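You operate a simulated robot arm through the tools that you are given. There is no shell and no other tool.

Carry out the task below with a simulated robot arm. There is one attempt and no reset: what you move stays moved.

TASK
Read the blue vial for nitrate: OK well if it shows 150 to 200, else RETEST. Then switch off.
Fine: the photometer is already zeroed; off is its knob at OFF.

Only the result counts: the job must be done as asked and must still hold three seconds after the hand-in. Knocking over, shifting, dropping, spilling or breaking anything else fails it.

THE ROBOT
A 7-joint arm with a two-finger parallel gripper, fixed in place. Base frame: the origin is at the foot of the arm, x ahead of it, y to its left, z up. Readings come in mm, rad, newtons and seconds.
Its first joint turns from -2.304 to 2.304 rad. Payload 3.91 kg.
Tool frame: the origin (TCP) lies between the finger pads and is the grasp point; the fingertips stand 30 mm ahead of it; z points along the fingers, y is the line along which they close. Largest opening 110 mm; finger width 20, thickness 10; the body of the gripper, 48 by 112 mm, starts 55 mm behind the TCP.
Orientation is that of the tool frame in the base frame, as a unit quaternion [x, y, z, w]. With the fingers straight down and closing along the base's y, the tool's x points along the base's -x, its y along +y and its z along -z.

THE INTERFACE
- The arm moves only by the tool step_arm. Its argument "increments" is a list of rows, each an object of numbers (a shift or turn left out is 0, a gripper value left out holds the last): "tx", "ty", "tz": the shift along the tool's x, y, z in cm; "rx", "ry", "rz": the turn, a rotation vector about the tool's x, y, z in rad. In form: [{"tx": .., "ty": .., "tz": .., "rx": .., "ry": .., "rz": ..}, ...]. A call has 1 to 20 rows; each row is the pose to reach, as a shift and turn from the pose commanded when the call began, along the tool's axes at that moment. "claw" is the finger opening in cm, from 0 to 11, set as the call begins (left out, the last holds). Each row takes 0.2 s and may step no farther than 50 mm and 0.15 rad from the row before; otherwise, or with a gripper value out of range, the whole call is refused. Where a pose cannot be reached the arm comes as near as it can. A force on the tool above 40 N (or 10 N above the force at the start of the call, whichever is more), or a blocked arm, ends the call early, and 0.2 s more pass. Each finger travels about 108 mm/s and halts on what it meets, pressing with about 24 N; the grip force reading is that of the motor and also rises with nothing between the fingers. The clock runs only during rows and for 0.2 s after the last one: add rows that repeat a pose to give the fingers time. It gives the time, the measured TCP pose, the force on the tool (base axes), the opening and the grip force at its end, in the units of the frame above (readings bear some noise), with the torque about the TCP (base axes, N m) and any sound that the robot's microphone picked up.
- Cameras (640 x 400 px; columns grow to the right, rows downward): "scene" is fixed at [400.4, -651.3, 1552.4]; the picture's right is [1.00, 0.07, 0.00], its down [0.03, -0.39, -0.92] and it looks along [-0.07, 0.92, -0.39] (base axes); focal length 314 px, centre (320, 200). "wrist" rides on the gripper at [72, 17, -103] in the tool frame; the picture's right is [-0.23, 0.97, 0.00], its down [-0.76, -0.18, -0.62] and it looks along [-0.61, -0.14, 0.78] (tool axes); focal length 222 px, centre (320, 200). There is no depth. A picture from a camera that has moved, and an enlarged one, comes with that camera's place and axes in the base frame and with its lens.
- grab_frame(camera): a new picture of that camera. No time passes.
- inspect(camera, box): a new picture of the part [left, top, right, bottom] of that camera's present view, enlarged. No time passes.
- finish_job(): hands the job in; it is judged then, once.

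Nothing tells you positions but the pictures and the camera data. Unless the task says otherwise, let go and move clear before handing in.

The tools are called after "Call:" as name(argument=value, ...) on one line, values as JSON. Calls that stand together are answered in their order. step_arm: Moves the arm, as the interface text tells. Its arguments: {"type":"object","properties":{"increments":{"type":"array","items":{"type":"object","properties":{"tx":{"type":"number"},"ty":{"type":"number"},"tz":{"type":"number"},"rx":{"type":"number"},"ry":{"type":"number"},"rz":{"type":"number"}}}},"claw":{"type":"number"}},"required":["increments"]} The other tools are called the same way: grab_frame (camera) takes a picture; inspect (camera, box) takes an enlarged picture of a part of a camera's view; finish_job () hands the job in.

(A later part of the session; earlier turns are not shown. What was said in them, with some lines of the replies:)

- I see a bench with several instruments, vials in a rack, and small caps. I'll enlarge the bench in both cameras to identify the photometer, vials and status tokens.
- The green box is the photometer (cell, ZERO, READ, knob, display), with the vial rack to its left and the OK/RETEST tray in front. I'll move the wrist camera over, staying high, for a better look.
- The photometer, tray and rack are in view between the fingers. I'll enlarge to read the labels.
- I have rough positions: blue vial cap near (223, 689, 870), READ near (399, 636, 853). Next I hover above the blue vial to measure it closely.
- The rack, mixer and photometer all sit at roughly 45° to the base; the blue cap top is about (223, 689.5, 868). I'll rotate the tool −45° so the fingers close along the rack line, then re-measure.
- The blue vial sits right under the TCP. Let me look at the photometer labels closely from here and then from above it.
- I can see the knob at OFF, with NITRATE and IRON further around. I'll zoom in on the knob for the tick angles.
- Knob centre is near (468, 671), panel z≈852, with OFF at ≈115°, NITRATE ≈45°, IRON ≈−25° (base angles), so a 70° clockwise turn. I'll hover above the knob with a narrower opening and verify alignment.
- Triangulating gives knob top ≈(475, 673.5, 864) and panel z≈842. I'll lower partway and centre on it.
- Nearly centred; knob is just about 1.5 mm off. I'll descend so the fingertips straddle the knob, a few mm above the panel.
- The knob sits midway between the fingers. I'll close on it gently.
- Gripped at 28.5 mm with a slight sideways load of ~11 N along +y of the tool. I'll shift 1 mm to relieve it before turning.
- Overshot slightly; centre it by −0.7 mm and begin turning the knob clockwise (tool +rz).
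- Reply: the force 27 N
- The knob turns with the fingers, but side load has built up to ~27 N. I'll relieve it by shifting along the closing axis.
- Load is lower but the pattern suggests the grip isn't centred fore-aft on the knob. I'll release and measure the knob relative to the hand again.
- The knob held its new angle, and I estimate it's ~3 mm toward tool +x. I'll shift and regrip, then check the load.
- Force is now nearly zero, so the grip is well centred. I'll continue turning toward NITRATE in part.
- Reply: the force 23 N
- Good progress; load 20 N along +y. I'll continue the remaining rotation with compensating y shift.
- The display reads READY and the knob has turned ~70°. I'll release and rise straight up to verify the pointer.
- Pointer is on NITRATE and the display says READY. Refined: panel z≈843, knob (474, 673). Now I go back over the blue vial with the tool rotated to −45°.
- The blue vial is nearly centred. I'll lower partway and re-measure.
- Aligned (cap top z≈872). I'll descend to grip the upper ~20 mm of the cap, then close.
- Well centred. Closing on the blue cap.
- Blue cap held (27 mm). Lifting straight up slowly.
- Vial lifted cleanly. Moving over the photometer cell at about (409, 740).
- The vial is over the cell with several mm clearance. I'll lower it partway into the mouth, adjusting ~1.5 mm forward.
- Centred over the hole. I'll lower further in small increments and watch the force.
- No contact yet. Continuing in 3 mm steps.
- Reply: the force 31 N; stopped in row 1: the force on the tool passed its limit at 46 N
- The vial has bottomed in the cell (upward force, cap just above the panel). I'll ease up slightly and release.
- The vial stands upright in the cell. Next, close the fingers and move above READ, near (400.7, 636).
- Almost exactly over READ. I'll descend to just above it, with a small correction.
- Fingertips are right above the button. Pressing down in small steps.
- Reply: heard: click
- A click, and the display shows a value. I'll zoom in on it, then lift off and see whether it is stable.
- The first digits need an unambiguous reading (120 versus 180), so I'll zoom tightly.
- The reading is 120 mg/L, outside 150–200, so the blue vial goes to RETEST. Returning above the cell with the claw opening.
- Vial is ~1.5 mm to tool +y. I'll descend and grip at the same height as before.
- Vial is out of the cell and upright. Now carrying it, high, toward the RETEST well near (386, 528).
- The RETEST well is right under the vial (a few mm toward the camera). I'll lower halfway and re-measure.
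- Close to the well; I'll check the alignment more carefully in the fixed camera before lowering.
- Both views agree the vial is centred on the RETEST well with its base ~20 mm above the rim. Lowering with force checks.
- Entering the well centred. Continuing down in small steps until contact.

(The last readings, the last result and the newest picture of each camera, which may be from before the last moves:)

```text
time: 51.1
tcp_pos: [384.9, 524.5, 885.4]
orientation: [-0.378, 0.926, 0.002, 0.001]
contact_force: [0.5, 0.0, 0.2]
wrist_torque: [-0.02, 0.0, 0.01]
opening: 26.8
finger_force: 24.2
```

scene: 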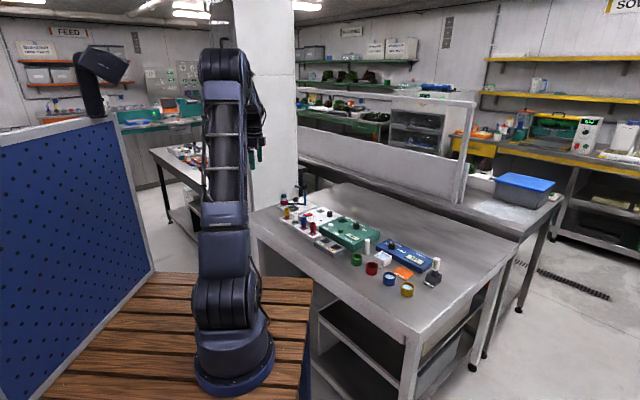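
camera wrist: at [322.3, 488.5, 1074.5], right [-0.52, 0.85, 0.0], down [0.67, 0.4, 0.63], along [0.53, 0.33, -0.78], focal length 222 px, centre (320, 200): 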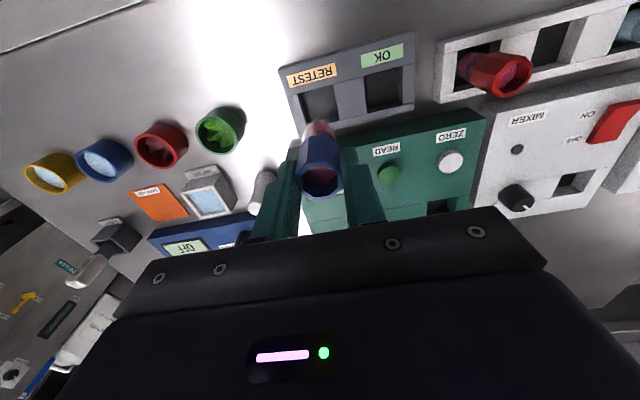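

Call:
step_arm(increments=[{"tz": 0.15}, {"tz": 0.3}, {"tz": 0.3}])

Call:
inspect(camera="scene", box=[330, 225, 366, 260])

```text
time: 51.9
tcp_pos: [385.5, 525.7, 882.5]
orientation: [-0.378, 0.926, 0.001, 0.001]
contact_force: [-0.4, 0.2, 0.1]
wrist_torque: [0.0, 0.0, 0.0]
opening: 26.7
finger_force: 24.0
```

```text
11.43 times, centred on (348, 242) of scene
camera zoom: at [400.4, -651.3, 1552.4], right [1.0, 0.07, 0.0], down [0.03, -0.39, -0.92], along [-0.07, 0.92, -0.39], focal length 3594 px, centre (0, -286)
```

zoom: 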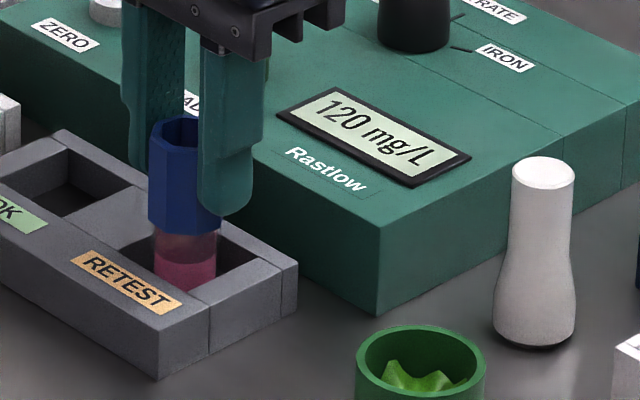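

Call:
step_arm(increments=[{"tz": 0.1}, {"tz": 0.2}, {"tz": 0.2}])

```text
time: 52.7
tcp_pos: [386.4, 526.0, 880.7]
orientation: [-0.377, 0.926, 0.002, 0.002]
contact_force: [-3.9, -3.7, 23.9]
wrist_torque: [-0.28, 0.29, 0.0]
opening: 26.7
finger_force: 24.0
```

Contact with the well floor at the expected height. I'll relieve ~1 mm, check, and release.

Call:
step_arm(increments=[{"tz": -0.1}, {"tz": -0.1}])

Call:
inspect(camera="wrist", box=[240, 80, 400, 200])

Call:
inspect(camera="scene", box=[330, 225, 366, 260])

```text
time: 53.3
tcp_pos: [385.6, 525.2, 880.0]
orientation: [-0.377, 0.926, 0.002, 0.001]
contact_force: [-0.8, 3.5, 12.0]
wrist_torque: [0.21, 0.04, -0.01]
opening: 27.0
finger_force: 23.7
```

```text
3.33 times, centred on (320, 140) of wrist
camera zoom: at [322.3, 486.2, 983.0], right [-0.52, 0.85, 0.0], down [0.67, 0.4, 0.63], along [0.53, 0.33, -0.78], focal length 740 px, centre (320, 400)
```

zoom: 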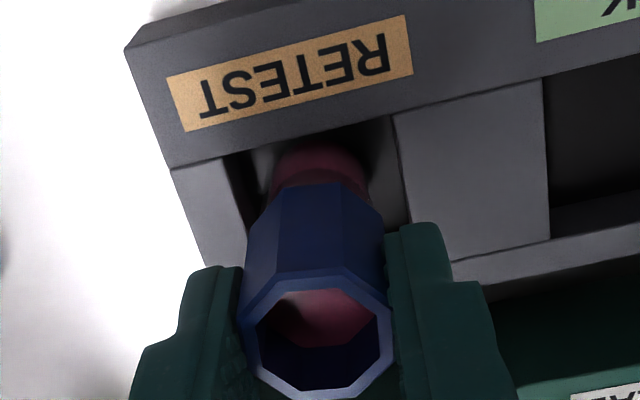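

```text
11.43 times, centred on (348, 242) of scene
camera zoom: at [400.4, -651.3, 1552.4], right [1.0, 0.07, 0.0], down [0.03, -0.39, -0.92], along [-0.07, 0.92, -0.39], focal length 3594 px, centre (0, -286)
```

zoom: 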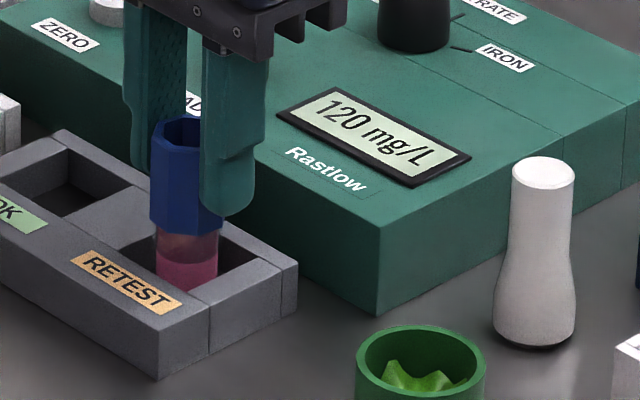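

The vial is seated in RETEST. Opening and rising straight up.

Call:
step_arm(increments=[{"tz": -0.05}, {"tz": -0.05}, {"tz": -0.05}, {"tz": -0.05}], claw=5.5)

Call:
step_arm(increments=[{"tz": -2}, {"tz": -4.5}, {"tz": -7.5}, {"tz": -9}, {"tz": -9}])

Call:
grab_frame(camera="wrist")

Call:
inspect(camera="scene", box=[320, 205, 380, 265])

```text
time: 54.3
tcp_pos: [386.5, 527.7, 881.0]
orientation: [-0.378, 0.926, 0.002, 0.002]
contact_force: [-0.3, 0.0, -0.2]
wrist_torque: [-0.02, -0.02, 0.05]
opening: 54.9
finger_force: 0.1
```

```text
time: 55.5
tcp_pos: [385.9, 526.1, 970.7]
orientation: [-0.377, 0.926, 0.001, 0.001]
contact_force: [-1.3, 0.2, 0.1]
wrist_torque: [0.03, 0.01, 0.02]
opening: 55.0
finger_force: 0.2
```

```text
taken
camera wrist: at [322.9, 486.2, 1073.0], right [-0.52, 0.85, 0.0], down [0.67, 0.4, 0.63], along [0.53, 0.33, -0.78], focal length 222 px, centre (320, 200)
```

wrist: 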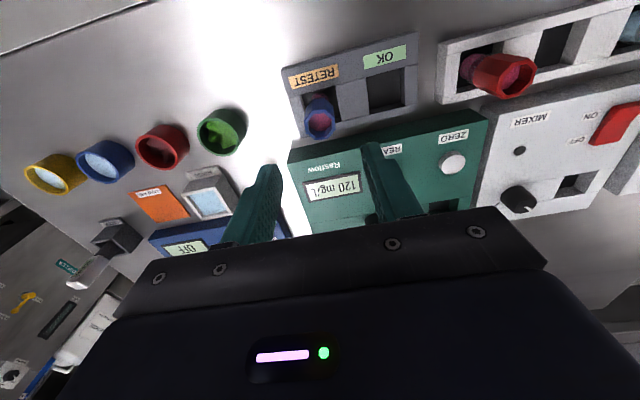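

```text
6.67 times, centred on (350, 235) of scene
camera zoom: at [400.4, -651.3, 1552.4], right [1.0, 0.07, 0.0], down [0.03, -0.39, -0.92], along [-0.07, 0.92, -0.39], focal length 2096 px, centre (120, -33)
```

zoom: 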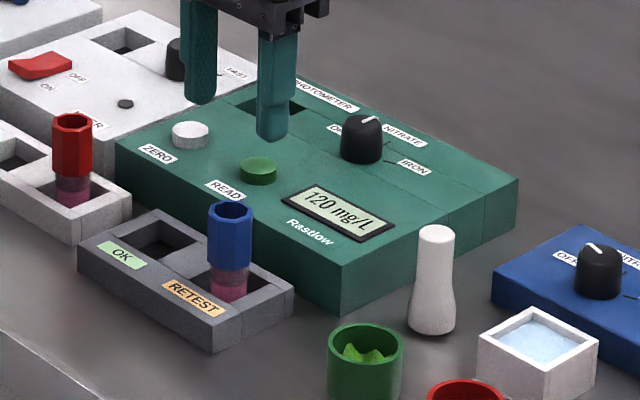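

The blue vial stands in RETEST. Now to the knob: move over it with the tool yawed to +25° for the turn back to OFF.

Call:
step_arm(increments=[{"tx": -1.8, "ty": 0.5, "rz": 0.134}, {"tx": -3.6, "ty": 1.0, "rz": 0.268}, {"tx": -5.4, "ty": 1.4, "rz": 0.402}, {"tx": -7.2, "ty": 1.9, "rz": 0.536}, {"tx": -9.1, "ty": 2.4, "rz": 0.67}, {"tx": -10.9, "ty": 2.9, "rz": 0.804}, {"tx": -12.8, "ty": 3.4, "rz": 0.938}, {"tx": -14.6, "ty": 3.9, "rz": 1.072}, {"tx": -16.44, "ty": 4.36, "rz": 1.21}, {"tx": -16.44, "ty": 4.36, "rz": 1.21}], claw=6)

Call:
step_arm(increments=[{"tz": 2.5}, {"tz": 5}, {"tz": 5}])

Call:
inspect(camera="wrist", box=[240, 60, 400, 180])

Call:
inspect(camera="scene", box=[330, 190, 400, 260])

```text
time: 57.7
tcp_pos: [472.1, 671.8, 970.8]
orientation: [0.217, 0.976, 0.002, 0.001]
contact_force: [-0.3, 0.1, -0.1]
wrist_torque: [0.04, 0.01, -0.03]
opening: 60.0
finger_force: 0.1
```

```text
time: 58.5
tcp_pos: [473.1, 673.3, 921.2]
orientation: [0.216, 0.976, 0.002, 0.0]
contact_force: [0.7, -0.3, 0.1]
wrist_torque: [-0.01, -0.02, 0.01]
opening: 59.9
finger_force: 0.1
```

```text
3.33 times, centred on (320, 120) of wrist
camera zoom: at [412.6, 718.1, 1023.7], right [0.62, 0.79, 0.0], down [0.61, -0.48, 0.62], along [0.49, -0.38, -0.78], focal length 740 px, centre (320, 467)
```

zoom: 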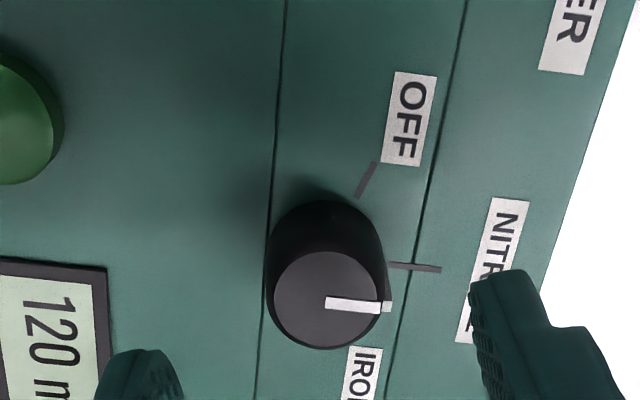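

```text
5.71 times, centred on (365, 225) of scene
camera zoom: at [400.4, -651.3, 1552.4], right [1.0, 0.07, 0.0], down [0.03, -0.39, -0.92], along [-0.07, 0.92, -0.39], focal length 1797 px, centre (63, 57)
```

zoom: 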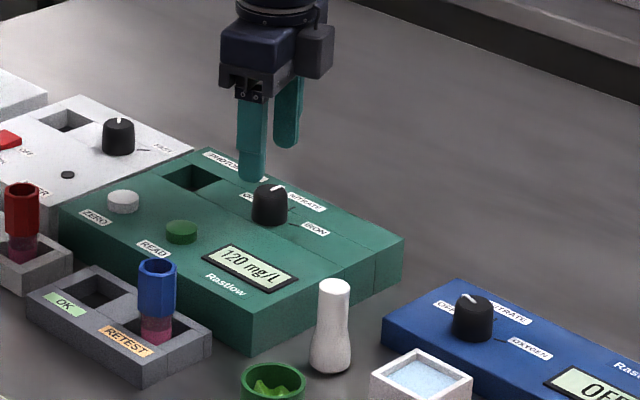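

Knob is ~1.3 mm to +y and ~2 mm ahead. I'll descend with that correction and grip.

Call:
step_arm(increments=[{"tx": -0.2, "ty": 0.12, "tz": 1.5}, {"tx": -0.2, "ty": 0.12, "tz": 3}, {"tx": -0.2, "ty": 0.12, "tz": 4.1}, {"tx": -0.2, "ty": 0.12, "tz": 4.1}])

Call:
step_arm(increments=[{}, {}, {}], claw=2)

Call:
inspect(camera="wrist", box=[250, 80, 390, 200])

```text
time: 59.5
tcp_pos: [474.4, 672.5, 880.4]
orientation: [0.216, 0.976, 0.003, 0.001]
contact_force: [0.9, 0.4, 0.3]
wrist_torque: [-0.05, -0.01, 0.01]
opening: 60.1
finger_force: 0.0
```

```text
time: 60.3
tcp_pos: [473.4, 672.6, 880.6]
orientation: [0.216, 0.976, 0.002, 0.001]
contact_force: [0.7, 1.2, -2.6]
wrist_torque: [-0.01, -0.07, 0.0]
opening: 28.5
finger_force: 45.5
```

```text
3.33 times, centred on (320, 140) of wrist
camera zoom: at [415.6, 717.6, 982.2], right [0.62, 0.79, 0.0], down [0.62, -0.48, 0.62], along [0.49, -0.38, -0.78], focal length 740 px, centre (320, 400)
```

zoom: 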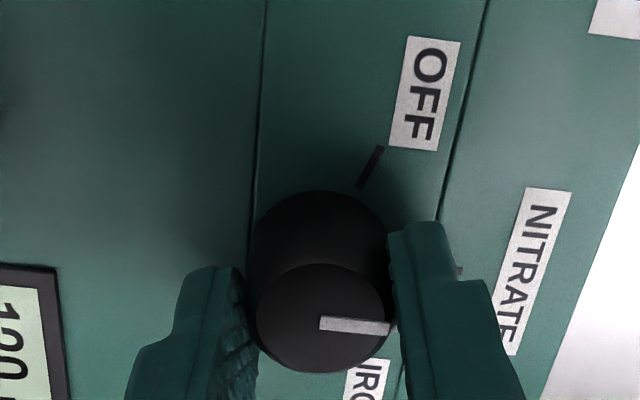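

Centred grip with almost no side load. Turning back counter-clockwise toward OFF, first half.

Call:
step_arm(increments=[{"rz": -0.12}, {"rz": -0.24}, {"rz": -0.36}, {"rz": -0.48}, {"rz": -0.6}, {"rz": -0.6}])

```text
time: 61.7
tcp_pos: [475.7, 671.6, 879.0]
orientation: [-0.085, 0.996, 0.001, 0.001]
contact_force: [-7.2, 9.3, -23.2]
wrist_torque: [0.26, 0.02, 0.01]
opening: 28.7
finger_force: 45.0
```

Turning fine with modest loads. Continuing the second half with small relief shifts.

Call:
step_arm(increments=[{"ty": 0.06, "tz": 0.06}, {"ty": 0.07, "tz": 0.06, "rz": -0.12}, {"ty": 0.08, "tz": 0.06, "rz": -0.24}, {"ty": 0.08, "tz": 0.06, "rz": -0.36}, {"ty": 0.08, "tz": 0.06, "rz": -0.48}, {"ty": 0.08, "tz": 0.06, "rz": -0.6}, {"ty": 0.08, "tz": 0.06, "rz": -0.62}, {"ty": 0.08, "tz": 0.06, "rz": -0.62}])

Call:
inspect(camera="wrist", box=[250, 80, 390, 200])

Call:
inspect(camera="scene", box=[330, 200, 390, 260])

```text
time: 63.5
tcp_pos: [475.2, 674.1, 880.3]
orientation: [-0.382, 0.924, 0.002, 0.002]
contact_force: [-11.3, -9.5, -2.2]
wrist_torque: [-0.69, 0.58, 0.01]
opening: 28.2
finger_force: 45.3
```

```text
3.33 times, centred on (320, 140) of wrist
camera zoom: at [411.7, 633.0, 982.3], right [-0.53, 0.85, 0.0], down [0.66, 0.41, 0.63], along [0.53, 0.33, -0.78], focal length 740 px, centre (320, 400)
```

zoom: 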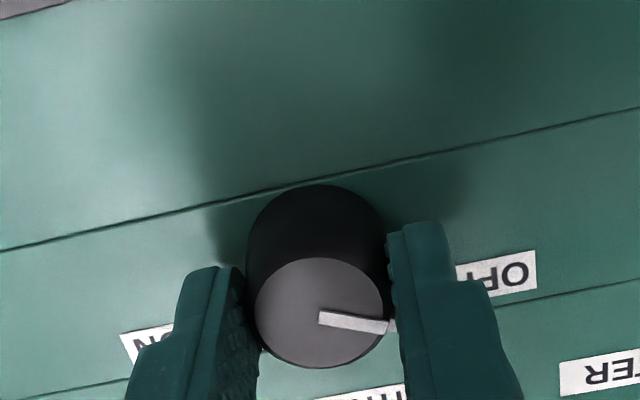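

```text
6.67 times, centred on (360, 230) of scene
camera zoom: at [400.4, -651.3, 1552.4], right [1.0, 0.07, 0.0], down [0.03, -0.39, -0.92], along [-0.07, 0.92, -0.39], focal length 2096 px, centre (53, 0)
```

zoom: 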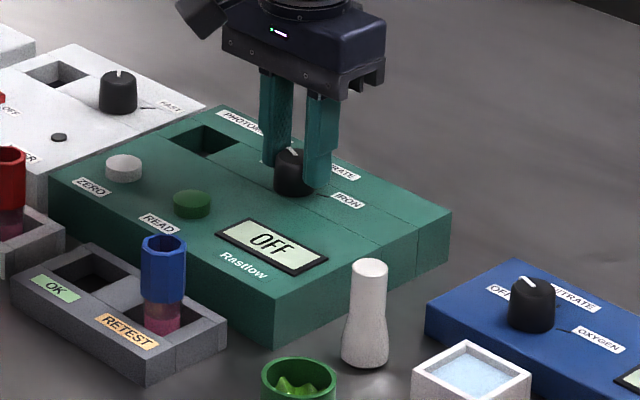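

The display reads OFF. I'll release, rise clear, and check everything.

Call:
step_arm(increments=[{}, {}, {}], claw=6)

Call:
step_arm(increments=[{"tz": -4}, {"tz": -8}, {"tz": -12.5}, {"tz": -17}, {"tz": -17}])

Call:
inspect(camera="scene", box=[350, 212, 382, 240])

Call:
inspect(camera="scene", box=[260, 170, 460, 310])

Call:
grab_frame(camera="wrist")

```text
time: 64.3
tcp_pos: [475.4, 673.5, 880.8]
orientation: [-0.383, 0.924, 0.001, 0.001]
contact_force: [-0.1, 0.0, 0.7]
wrist_torque: [-0.03, -0.02, 0.04]
opening: 60.0
finger_force: 0.0
```

```text
time: 65.5
tcp_pos: [476.1, 670.3, 1052.0]
orientation: [-0.383, 0.924, 0.002, 0.001]
contact_force: [0.5, -0.6, -0.8]
wrist_torque: [0.01, -0.02, -0.01]
opening: 59.8
finger_force: 0.1
```

```text
14.29 times, centred on (366, 226) of scene
camera zoom: at [400.4, -651.3, 1552.4], right [1.0, 0.07, 0.0], down [0.03, -0.39, -0.92], along [-0.07, 0.92, -0.39], focal length 4493 px, centre (-337, -171)
```

zoom: 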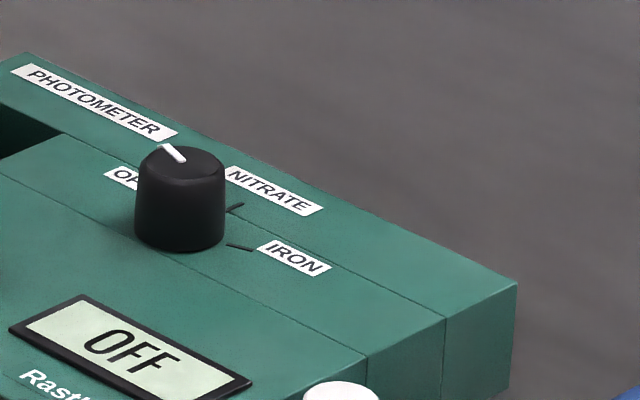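

```text
2.86 times, centred on (360, 240) of scene
camera zoom: at [400.4, -651.3, 1552.4], right [1.0, 0.07, 0.0], down [0.03, -0.39, -0.92], along [-0.07, 0.92, -0.39], focal length 898 px, centre (206, 86)
```

zoom: 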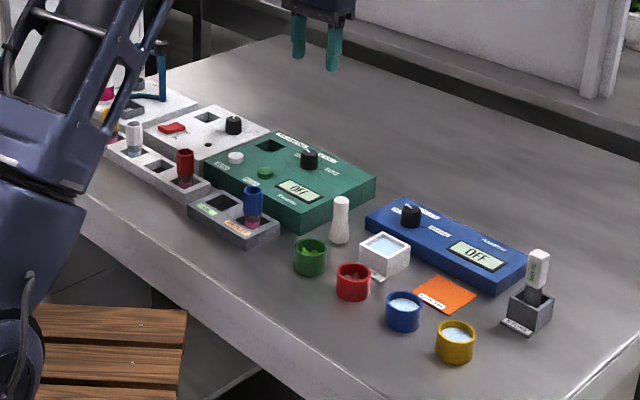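

```text
taken
camera wrist: at [411.9, 630.8, 1154.1], right [-0.53, 0.85, 0.0], down [0.66, 0.41, 0.63], along [0.53, 0.33, -0.78], focal length 222 px, centre (320, 200)
```

wrist: 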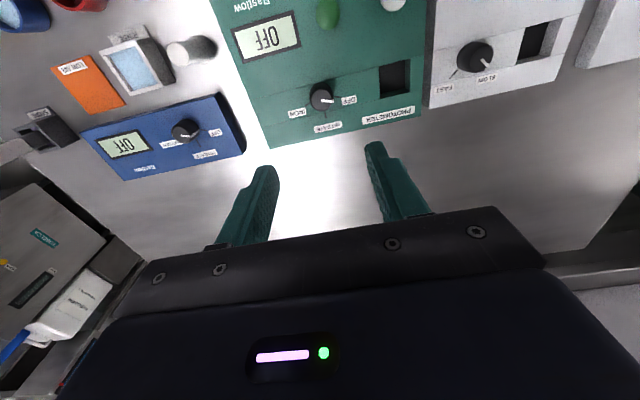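

The photometer shows OFF with nothing disturbed. One last close check of the pointer.

Call:
inspect(camera="wrist", box=[290, 65, 370, 135])

```text
5.71 times, centred on (330, 100) of wrist
camera zoom: at [411.9, 630.8, 1154.1], right [-0.53, 0.85, 0.0], down [0.66, 0.41, 0.63], along [0.53, 0.33, -0.78], focal length 1269 px, centre (263, 771)
```

zoom: 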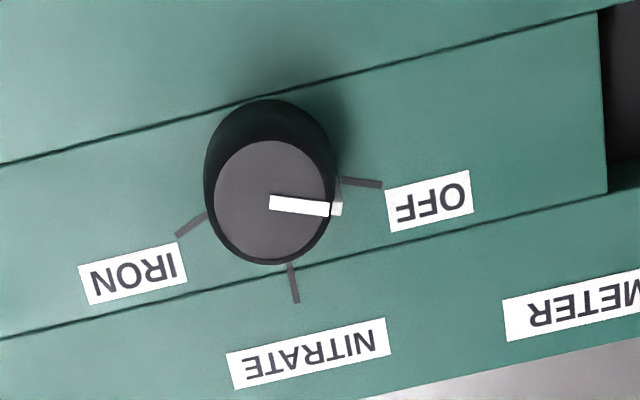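

The pointer is on the OFF tick, the display reads OFF, and the blue vial (120 mg/L) stands in RETEST with the arm clear. Handing in.

Call:
finish_job()

```text
The job is handed in.
```

The blue vial read 120 mg/L nitrate, which is outside 150–200, so I put it in the RETEST well. I then turned the photometer knob back to OFF.

Before I handed in, the camera views showed the pointer on the OFF mark, the display reading OFF, and the vial upright in RETEST. The gripper was open and clear of the bench, and nothing else looked moved or spilled. The hand-in returned no result, so I don't know how it was judged.
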